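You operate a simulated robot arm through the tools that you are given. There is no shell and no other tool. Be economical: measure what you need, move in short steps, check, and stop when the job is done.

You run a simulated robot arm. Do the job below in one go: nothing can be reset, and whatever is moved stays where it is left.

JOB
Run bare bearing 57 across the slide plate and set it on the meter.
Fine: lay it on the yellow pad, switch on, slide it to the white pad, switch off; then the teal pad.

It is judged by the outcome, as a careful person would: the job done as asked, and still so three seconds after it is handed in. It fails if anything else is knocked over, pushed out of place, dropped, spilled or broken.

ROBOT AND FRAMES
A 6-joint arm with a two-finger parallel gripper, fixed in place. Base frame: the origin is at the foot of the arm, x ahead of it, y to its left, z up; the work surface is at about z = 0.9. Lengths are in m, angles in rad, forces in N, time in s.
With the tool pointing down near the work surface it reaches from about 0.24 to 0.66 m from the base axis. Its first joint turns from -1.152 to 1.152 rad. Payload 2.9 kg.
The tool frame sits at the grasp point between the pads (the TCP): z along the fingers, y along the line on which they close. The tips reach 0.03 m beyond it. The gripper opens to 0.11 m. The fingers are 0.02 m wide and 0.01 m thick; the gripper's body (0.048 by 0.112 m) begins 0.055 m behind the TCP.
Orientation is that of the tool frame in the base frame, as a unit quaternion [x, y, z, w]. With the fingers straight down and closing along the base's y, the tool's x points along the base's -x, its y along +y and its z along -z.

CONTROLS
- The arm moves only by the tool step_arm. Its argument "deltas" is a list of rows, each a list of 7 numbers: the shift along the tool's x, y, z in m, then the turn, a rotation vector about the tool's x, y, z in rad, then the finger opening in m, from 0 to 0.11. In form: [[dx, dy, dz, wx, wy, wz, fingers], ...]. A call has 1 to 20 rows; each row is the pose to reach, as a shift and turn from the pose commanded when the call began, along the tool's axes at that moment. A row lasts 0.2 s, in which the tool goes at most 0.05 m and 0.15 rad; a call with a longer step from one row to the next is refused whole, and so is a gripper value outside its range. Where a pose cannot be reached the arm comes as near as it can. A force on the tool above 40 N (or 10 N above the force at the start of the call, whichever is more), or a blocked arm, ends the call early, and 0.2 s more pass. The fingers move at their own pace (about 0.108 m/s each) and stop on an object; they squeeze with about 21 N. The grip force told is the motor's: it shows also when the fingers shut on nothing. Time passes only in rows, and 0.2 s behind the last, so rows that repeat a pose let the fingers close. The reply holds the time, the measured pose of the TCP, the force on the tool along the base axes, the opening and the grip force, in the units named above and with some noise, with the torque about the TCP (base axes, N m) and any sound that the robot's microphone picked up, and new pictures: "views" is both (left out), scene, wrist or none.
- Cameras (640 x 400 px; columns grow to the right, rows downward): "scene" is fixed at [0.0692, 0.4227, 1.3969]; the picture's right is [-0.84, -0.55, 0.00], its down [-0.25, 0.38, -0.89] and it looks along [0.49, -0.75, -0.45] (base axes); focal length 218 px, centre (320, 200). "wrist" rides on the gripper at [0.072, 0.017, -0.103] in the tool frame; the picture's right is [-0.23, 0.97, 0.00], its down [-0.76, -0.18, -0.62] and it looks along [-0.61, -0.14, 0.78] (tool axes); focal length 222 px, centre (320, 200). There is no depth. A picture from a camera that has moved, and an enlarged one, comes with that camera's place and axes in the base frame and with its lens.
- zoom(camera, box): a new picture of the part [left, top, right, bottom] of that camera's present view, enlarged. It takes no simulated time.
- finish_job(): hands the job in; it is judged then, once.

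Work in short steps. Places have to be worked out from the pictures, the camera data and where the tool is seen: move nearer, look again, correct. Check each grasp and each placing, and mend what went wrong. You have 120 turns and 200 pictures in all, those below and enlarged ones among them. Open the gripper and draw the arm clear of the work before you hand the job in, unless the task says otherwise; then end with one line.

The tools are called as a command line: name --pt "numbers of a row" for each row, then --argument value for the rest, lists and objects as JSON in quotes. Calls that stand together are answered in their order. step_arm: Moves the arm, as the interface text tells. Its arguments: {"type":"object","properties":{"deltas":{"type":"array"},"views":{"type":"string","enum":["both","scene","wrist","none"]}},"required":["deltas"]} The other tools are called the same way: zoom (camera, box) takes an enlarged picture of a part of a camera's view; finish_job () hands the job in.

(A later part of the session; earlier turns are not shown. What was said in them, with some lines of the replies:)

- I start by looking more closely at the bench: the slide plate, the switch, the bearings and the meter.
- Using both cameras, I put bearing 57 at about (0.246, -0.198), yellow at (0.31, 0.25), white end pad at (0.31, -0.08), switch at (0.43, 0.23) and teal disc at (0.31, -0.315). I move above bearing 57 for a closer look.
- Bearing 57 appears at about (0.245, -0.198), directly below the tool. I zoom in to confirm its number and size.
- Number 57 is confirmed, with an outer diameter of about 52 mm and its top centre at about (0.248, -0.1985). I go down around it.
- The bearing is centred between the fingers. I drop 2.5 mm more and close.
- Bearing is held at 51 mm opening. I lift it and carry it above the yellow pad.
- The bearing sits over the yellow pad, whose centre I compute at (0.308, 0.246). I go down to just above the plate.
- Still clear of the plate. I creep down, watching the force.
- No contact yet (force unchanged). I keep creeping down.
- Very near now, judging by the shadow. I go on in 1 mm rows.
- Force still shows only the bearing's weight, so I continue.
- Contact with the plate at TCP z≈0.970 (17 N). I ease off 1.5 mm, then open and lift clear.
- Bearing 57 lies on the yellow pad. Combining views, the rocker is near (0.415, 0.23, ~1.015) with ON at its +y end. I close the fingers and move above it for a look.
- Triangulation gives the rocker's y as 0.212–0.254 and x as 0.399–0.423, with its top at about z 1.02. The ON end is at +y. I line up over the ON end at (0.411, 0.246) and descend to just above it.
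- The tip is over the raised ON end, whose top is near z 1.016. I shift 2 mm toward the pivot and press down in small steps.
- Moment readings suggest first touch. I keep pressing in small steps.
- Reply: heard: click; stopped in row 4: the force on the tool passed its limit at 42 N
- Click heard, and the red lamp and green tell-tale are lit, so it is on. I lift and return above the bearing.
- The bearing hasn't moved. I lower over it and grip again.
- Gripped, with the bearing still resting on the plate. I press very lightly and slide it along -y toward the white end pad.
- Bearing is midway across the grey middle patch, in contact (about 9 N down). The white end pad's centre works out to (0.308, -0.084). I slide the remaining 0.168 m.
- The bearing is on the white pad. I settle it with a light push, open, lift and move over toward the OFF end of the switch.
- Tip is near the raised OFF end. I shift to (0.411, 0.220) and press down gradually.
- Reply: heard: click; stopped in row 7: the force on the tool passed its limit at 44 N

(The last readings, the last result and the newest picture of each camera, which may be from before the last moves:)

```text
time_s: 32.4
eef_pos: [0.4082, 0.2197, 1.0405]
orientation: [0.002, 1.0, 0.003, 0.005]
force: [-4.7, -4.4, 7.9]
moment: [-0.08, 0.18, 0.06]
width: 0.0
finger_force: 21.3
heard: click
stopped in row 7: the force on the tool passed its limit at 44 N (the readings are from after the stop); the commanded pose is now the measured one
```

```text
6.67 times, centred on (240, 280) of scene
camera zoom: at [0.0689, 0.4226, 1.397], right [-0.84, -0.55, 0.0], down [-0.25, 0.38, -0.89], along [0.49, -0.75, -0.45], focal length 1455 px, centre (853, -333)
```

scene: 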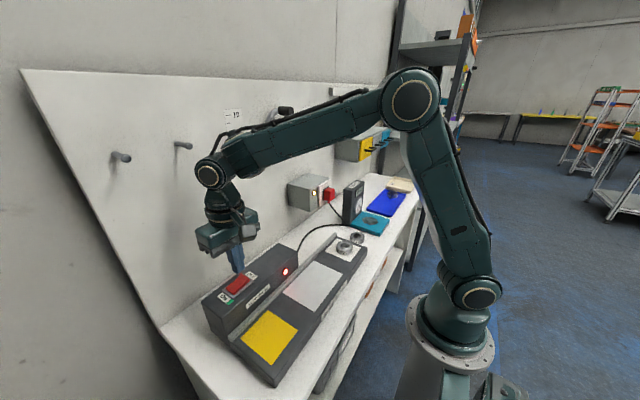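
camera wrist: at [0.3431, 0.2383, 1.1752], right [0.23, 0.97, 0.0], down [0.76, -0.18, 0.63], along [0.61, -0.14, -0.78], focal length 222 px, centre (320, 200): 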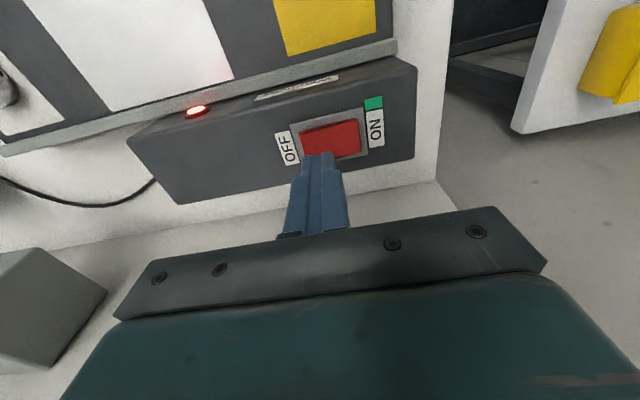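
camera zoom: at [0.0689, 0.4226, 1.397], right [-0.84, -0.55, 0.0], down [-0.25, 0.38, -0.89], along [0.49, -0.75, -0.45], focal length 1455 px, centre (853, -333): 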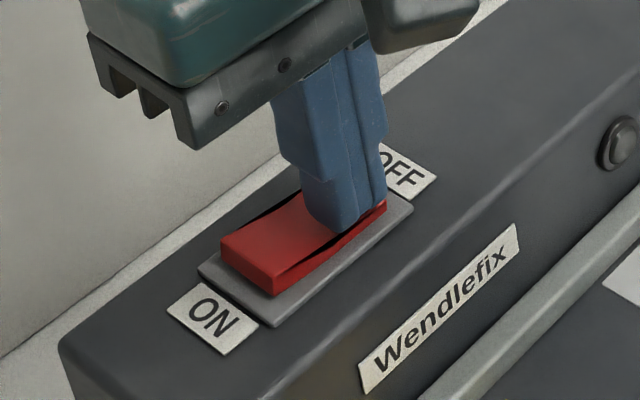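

Click heard, lamp out: the switch is off. I lift and go back above the bearing on the white pad.

step_arm --pt "0 0 -0.03 0 0 0 0.0" --pt "0 0 -0.06 0 0 0 0.0" --pt "0.014 -0.04 -0.06 0 0 0 0.03" --pt "0.028 -0.08 -0.06 0 0 0 0.05" --pt "0.042 -0.12 -0.06 0 0 0 0.08" --pt "0.056 -0.16 -0.06 0 0 0 0.08" --pt "0.07 -0.2 -0.06 0 0 0 0.08" --pt "0.084 -0.24 -0.06 0 0 0 0.08" --pt "0.096 -0.28 -0.05 0 0 0 0.08" --pt "0.099 -0.305 -0.03 0 0 0 0.08" --pt "0.099 -0.305 -0.03 0 0 0 0.08"

```text
time_s: 34.8
eef_pos: [0.3108, -0.0839, 1.0674]
orientation: [0.0, 1.0, 0.002, 0.004]
force: [-0.2, 0.0, 0.3]
moment: [-0.01, 0.02, 0.01]
width: 0.0798
finger_force: 0.1
camera wrist: at [0.2376, -0.0687, 1.1705], right [0.23, 0.97, 0.01], down [0.76, -0.18, 0.63], along [0.61, -0.14, -0.78], focal length 222 px, centre (320, 200)
```

scene: 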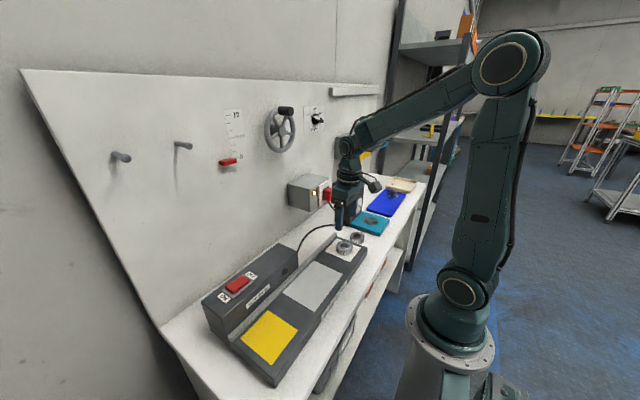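
wrist: 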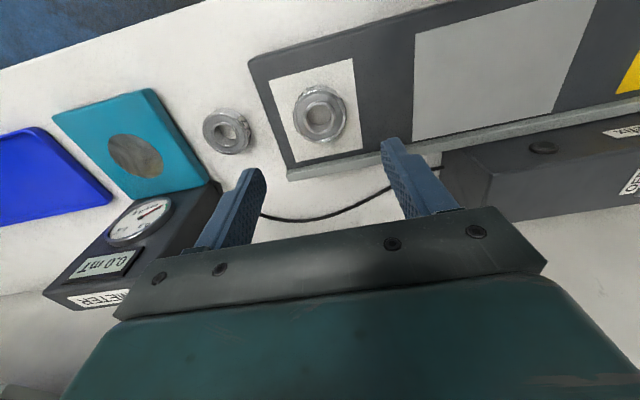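

Bearing 57 stayed put on the white pad and the meter reads 0.0 mT. I correct the small tilt and lower to grip it.

step_arm --pt "0.001 -0.001 0.04 0.004 0.008 0 0.08" --pt "0.0015 -0.001 0.07 0.004 0.008 0 0.08" --pt "0.0015 -0.001 0.085 0.004 0.008 0 0.08" --pt "0.0015 -0.001 0.094 0.004 0.008 0 0.08" --pt "0.0015 -0.001 0.094 0.004 0.008 0 0.055" --pt "0.0015 -0.001 0.094 0.004 0.008 0 0.03" --pt "0.0015 -0.001 0.094 0.004 0.008 0 0.03" --pt "0.0015 -0.001 0.094 0.004 0.008 0 0.03"

```text
time_s: 36.6
eef_pos: [0.308, -0.0855, 0.9762]
orientation: [0.001, 1.0, 0.0, 0.001]
force: [-0.5, -0.3, 0.0]
moment: [-0.01, -0.03, 0.03]
width: 0.0506
finger_force: 20.4
camera wrist: at [0.2366, -0.0691, 1.079], right [0.23, 0.97, 0.0], down [0.76, -0.18, 0.62], along [0.61, -0.14, -0.78], focal length 222 px, centre (320, 200)
```

scene: 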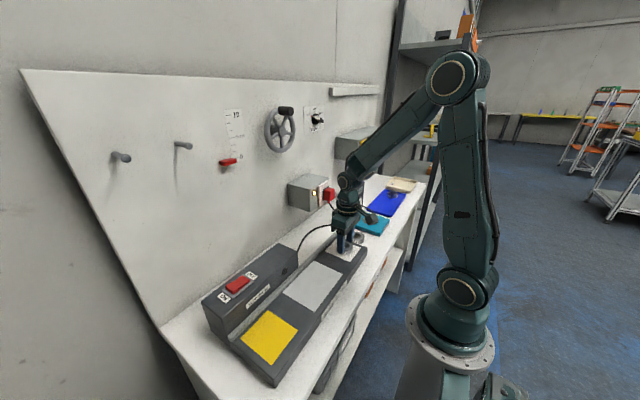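
wrist: 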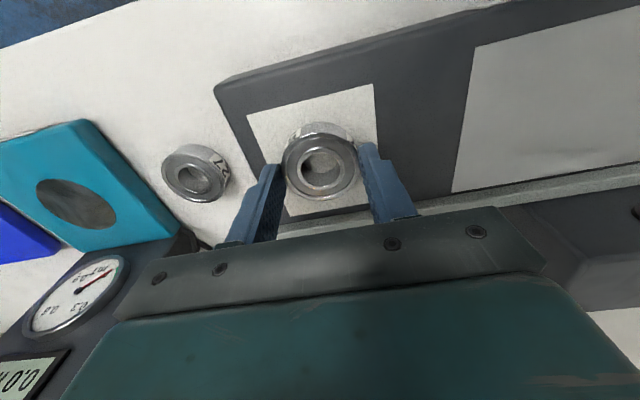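

Gripped. The teal disc centre works out to about (0.311, -0.317). I lift and carry the bearing over it.

step_arm --pt "0 0 -0.03 0 0 0 0.03" --pt "0 0 -0.07 0 0 0 0.03" --pt "0 0 -0.09 0 0 0 0.03" --pt "0 -0.04 -0.09 0 0 0 0.03" --pt "-0.001 -0.08 -0.09 0 0 0 0.03" --pt "-0.002 -0.12 -0.09 0 0 0 0.03" --pt "-0.003 -0.16 -0.09 0 0 0 0.03" --pt "-0.003 -0.2 -0.09 0 0 0 0.03" --pt "-0.003 -0.231 -0.09 0 0 0 0.03" --pt "-0.003 -0.231 -0.09 0 0 0 0.03"

zoom --camera "scene" --box '[310, 150, 430, 250]'

```text
time_s: 38.8
eef_pos: [0.3095, -0.3172, 1.0629]
orientation: [0.0, 1.0, 0.001, 0.001]
force: [0.7, 0.5, -1.5]
moment: [-0.02, 0.0, 0.05]
width: 0.0502
finger_force: 20.8
camera wrist: at [0.2365, -0.3009, 1.1657], right [0.23, 0.97, 0.0], down [0.76, -0.18, 0.62], along [0.61, -0.14, -0.78], focal length 222 px, centre (320, 200)
```

scene: 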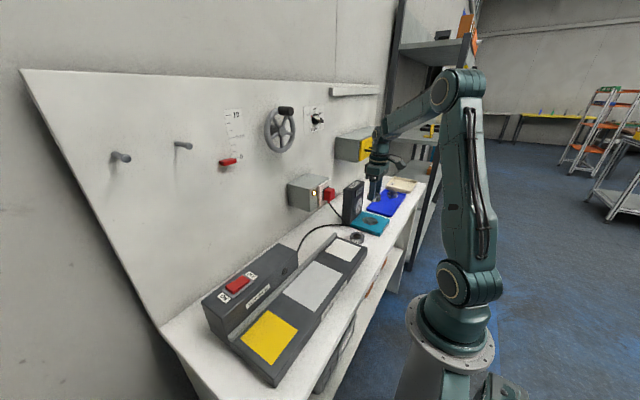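
wrist: 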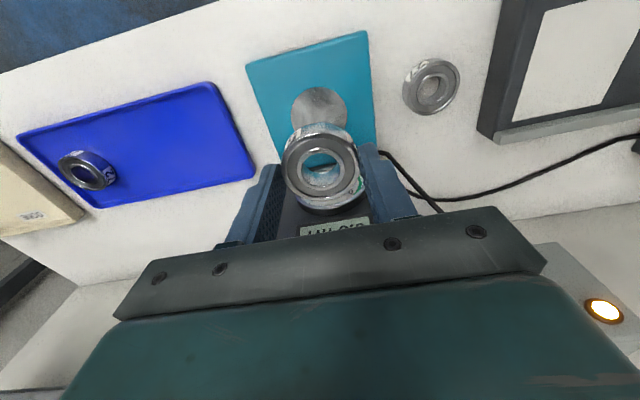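

```text
4.00 times, centred on (370, 200) of scene
camera zoom: at [0.0692, 0.4227, 1.3969], right [-0.84, -0.55, 0.0], down [-0.25, 0.38, -0.89], along [0.49, -0.75, -0.45], focal length 873 px, centre (120, 200)
```

zoom: 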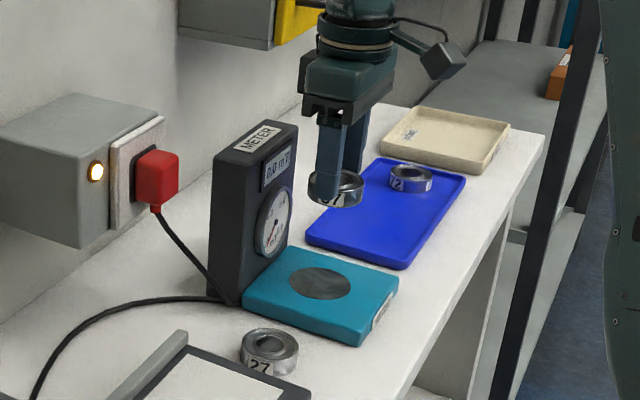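

Disc centre from here is about (0.311, -0.318), directly under the bearing. I descend to just above it.

step_arm --pt "-0.002 -0.001 0.03 0 0 0 0.03" --pt "-0.002 -0.001 0.06 0 0 0 0.03" --pt "-0.002 -0.001 0.08 0 0 0 0.03" --pt "-0.002 -0.001 0.088 0 0 0 0.03" --pt "-0.002 -0.001 0.088 0 0 0 0.03"

zoom --camera "scene" --box '[330, 180, 410, 250]'

```text
time_s: 40.0
eef_pos: [0.3136, -0.3179, 0.9769]
orientation: [0.001, 1.0, 0.0, 0.001]
force: [0.0, -0.7, -1.6]
moment: [0.0, -0.01, 0.01]
width: 0.0505
finger_force: 20.7
camera wrist: at [0.2415, -0.3019, 1.0794], right [0.23, 0.97, 0.0], down [0.76, -0.18, 0.62], along [0.61, -0.14, -0.78], focal length 222 px, centre (320, 200)
```

scene: 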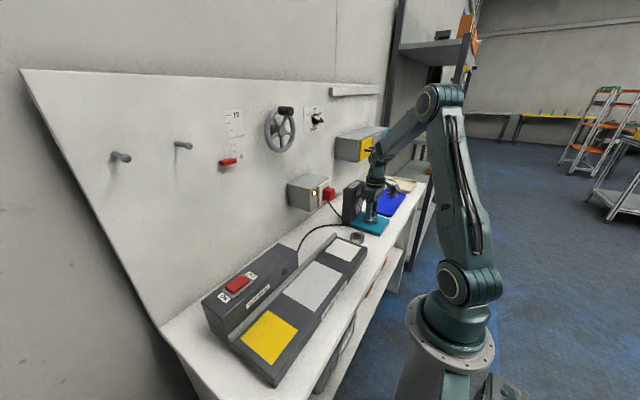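
wrist: 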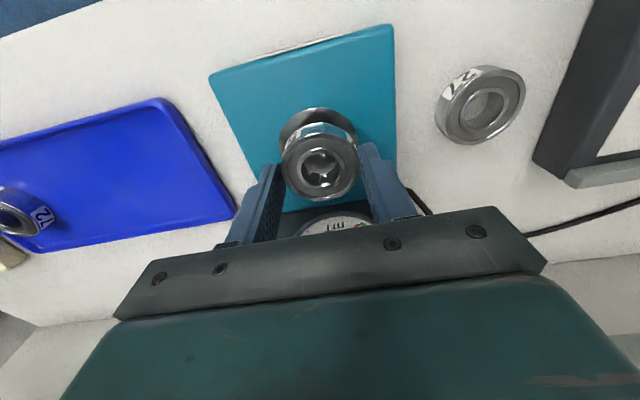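

```text
5.71 times, centred on (370, 215) of scene
camera zoom: at [0.0692, 0.4227, 1.3969], right [-0.84, -0.55, 0.0], down [-0.25, 0.38, -0.89], along [0.49, -0.75, -0.45], focal length 1247 px, centre (34, 114)
```

zoom: 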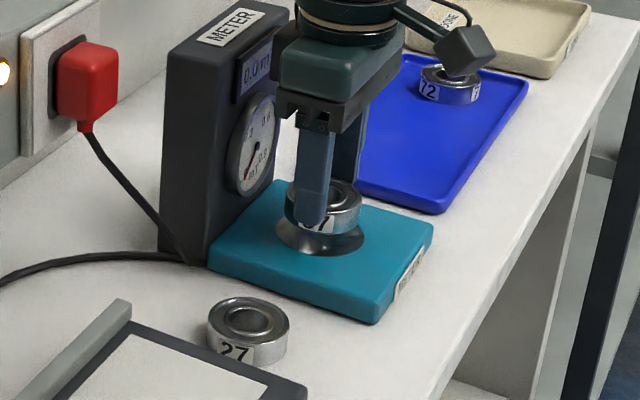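

Well aligned with the disc (centre about (0.312, -0.319)). I creep down until it touches.

step_arm --pt "0.001 -0.001 0.003 0 0 0 0.03" --pt "0.001 -0.001 0.006 0 0 0 0.03" --pt "0.001 -0.001 0.008 0 0 0 0.03" --pt "0.001 -0.001 0.01 0 0 0 0.03" --pt "0.001 -0.001 0.01 0 0 0 0.03" --views "none"

zoom --camera "scene" --box '[345, 195, 395, 240]'

```text
time_s: 41.2
eef_pos: [0.3115, -0.3208, 0.965]
orientation: [0.002, 1.0, 0.001, 0.0]
force: [0.4, 0.8, -0.9]
moment: [0.02, -0.01, -0.02]
width: 0.0505
finger_force: 20.9
```

```text
8.89 times, centred on (370, 218) of scene
camera zoom: at [0.0692, 0.4227, 1.3969], right [-0.84, -0.55, 0.0], down [-0.25, 0.38, -0.89], along [0.49, -0.75, -0.45], focal length 1940 px, centre (-124, 44)
```

zoom: 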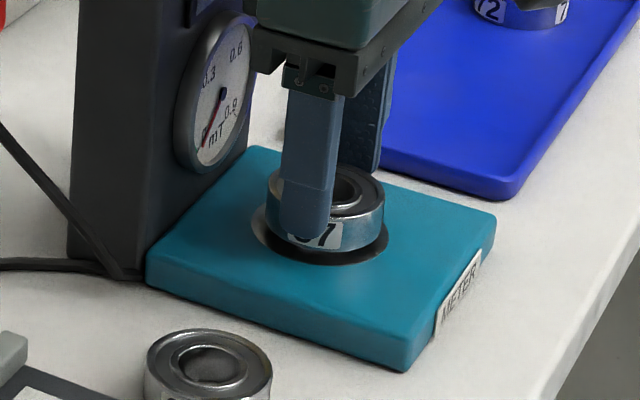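

Close, but no contact force yet. I continue in 1 mm rows.

step_arm --pt "0 0.001 0.001 0 0 0 0.03" --pt "0 0.001 0.002 0 0 0 0.03" --pt "0 0.001 0.003 0 0 0 0.03" --pt "0 0.001 0.003 0 0 0 0.03" --views "none"

```text
time_s: 42.2
eef_pos: [0.3105, -0.3183, 0.9617]
orientation: [0.001, 1.0, 0.001, 0.001]
force: [0.6, -0.1, -1.7]
moment: [-0.02, 0.0, 0.01]
width: 0.0503
finger_force: 21.3
```

step_arm --pt "0 0 0.001 0 0 0 0.03" --pt "0 0 0.002 0 0 0 0.03" --pt "0 0 0.002 0 0 0 0.03" --views "none"

zoom --camera "scene" --box '[345, 195, 395, 240]'

```text
time_s: 43.0
eef_pos: [0.3108, -0.3179, 0.9602]
orientation: [0.001, 1.0, 0.0, 0.0]
force: [-3.4, 2.6, 9.6]
moment: [0.14, 0.15, 0.01]
width: 0.0505
finger_force: 21.0
```

```text
8.89 times, centred on (370, 218) of scene
camera zoom: at [0.069, 0.4229, 1.3969], right [-0.84, -0.55, 0.0], down [-0.25, 0.38, -0.89], along [0.49, -0.75, -0.45], focal length 1940 px, centre (-124, 44)
```

zoom: 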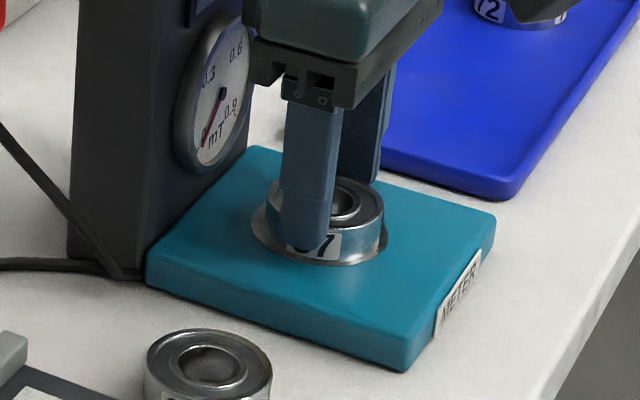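

The bearing touches the disc (about 10 N). I ease off, open, and lift straight up.

step_arm --pt "0 0 -0.0008 0 0 0 0.03" --pt "0 0 -0.0008 0 0 0 0.055" --pt "0 0 -0.0008 0 0 0 0.07" --pt "0 0 -0.001 0 0 0 0.08" --pt "0 0 -0.03 0 0 0 0.08" --pt "0 0 -0.07 0 0 0 0.08" --pt "0 0 -0.11 0 0 0 0.08" --pt "0.01 0.03 -0.14 0 0 0 0.08" --pt "0.02 0.07 -0.16 0 0 0 0.08" --pt "0.02 0.11 -0.17 0 0 0 0.08" --pt "0.02 0.15 -0.18 0 0 0 0.08" --pt "0.02 0.15 -0.18 0 0 0 0.08"

zoom --camera "scene" --box '[320, 170, 410, 250]'

zoom --camera "scene" --box '[200, 220, 360, 390]'

```text
time_s: 45.6
eef_pos: [0.2924, -0.1691, 1.1405]
orientation: [0.002, 1.0, 0.001, 0.001]
force: [0.3, 0.7, -0.6]
moment: [0.02, -0.01, 0.0]
width: 0.08
finger_force: 0.0
camera wrist: at [0.2207, -0.1527, 1.2438], right [0.23, 0.97, 0.0], down [0.76, -0.18, 0.62], along [0.61, -0.14, -0.78], focal length 222 px, centre (320, 200)
```

scene: 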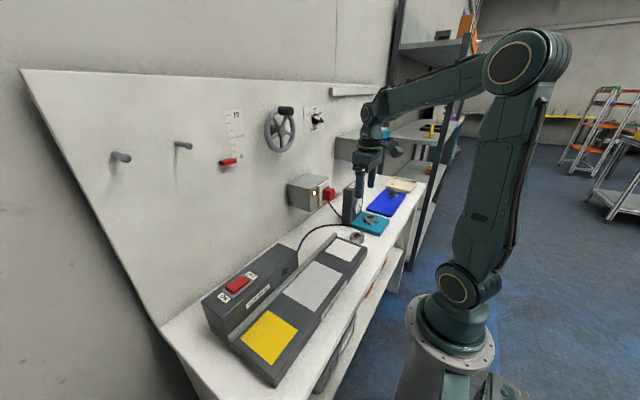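
wrist: 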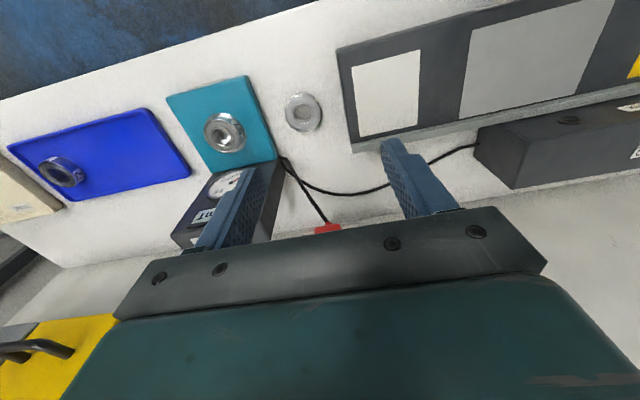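

```text
5.00 times, centred on (365, 210) of scene
camera zoom: at [0.0692, 0.4228, 1.3969], right [-0.84, -0.55, 0.0], down [-0.25, 0.38, -0.89], along [0.49, -0.75, -0.45], focal length 1091 px, centre (95, 150)
```

zoom: 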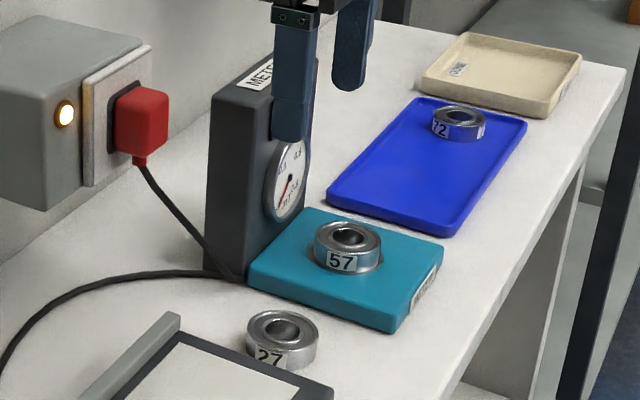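

```text
2.35 times, centred on (280, 305) of scene
camera zoom: at [0.0692, 0.4228, 1.3969], right [-0.84, -0.55, 0.0], down [-0.25, 0.38, -0.89], along [0.49, -0.75, -0.45], focal length 514 px, centre (414, -47)
```

zoom: 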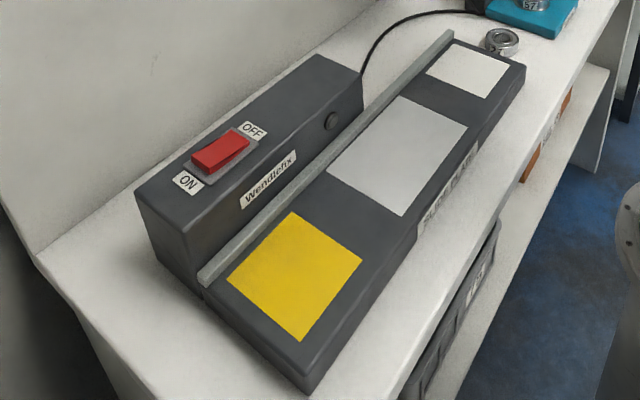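

57 sits on the meter disc, the switch is off and nothing else has moved. A finger hides the meter display, so I move clear to check the reading.

step_arm --pt "0 0.04 -0.02 0 0 0 0.08" --pt "0 0.08 -0.04 0 0 0 0.08" --pt "0 0.12 -0.05 0 0 0 0.08" --pt "0 0.16 -0.06 0 0 0 0.08" --pt "0 0.16 -0.06 0 0 0 0.08" --views "wrist"

zoom --camera "scene" --box '[340, 170, 390, 240]'

```text
time_s: 46.8
eef_pos: [0.2926, -0.0083, 1.1974]
orientation: [0.001, 1.0, 0.001, 0.001]
force: [0.6, 0.4, -0.1]
moment: [-0.01, -0.01, -0.02]
width: 0.08
finger_force: 0.1
camera wrist: at [0.2199, 0.0084, 1.3007], right [0.23, 0.97, 0.0], down [0.76, -0.18, 0.62], along [0.61, -0.14, -0.78], focal length 222 px, centre (320, 200)
```

wrist: 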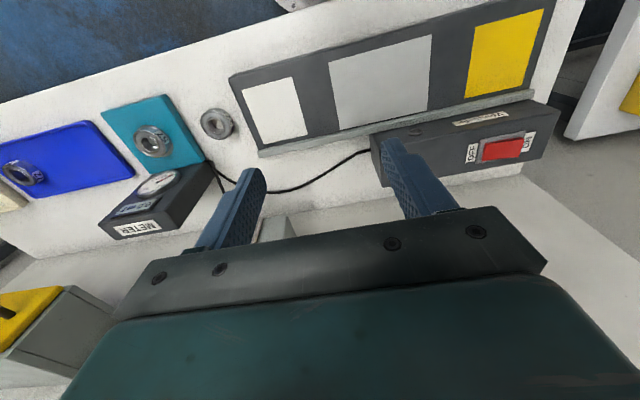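

```text
5.71 times, centred on (365, 205) of scene
camera zoom: at [0.0692, 0.4227, 1.3969], right [-0.84, -0.55, 0.0], down [-0.25, 0.38, -0.89], along [0.49, -0.75, -0.45], focal length 1247 px, centre (63, 171)
```

zoom: 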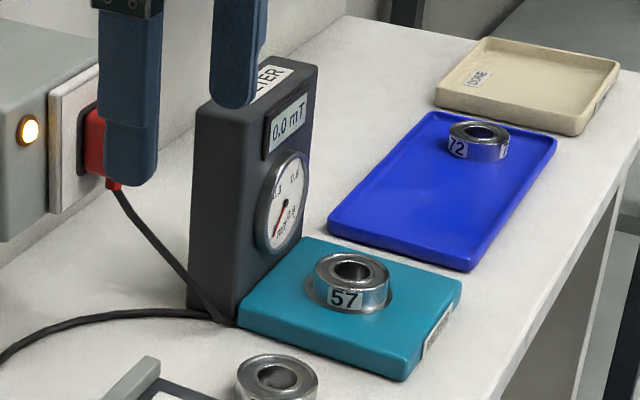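

The meter reads 0.0 mT with bearing 57 on the disc. The gripper is open and the arm is clear, so I hand in the job.

finish_job

```text
The job is handed in.
```

Bearing 57 was laid on the yellow pad, slid with the switch on to the white pad, switched off and set on the teal meter pad, where the meter reads 0.0 mT.
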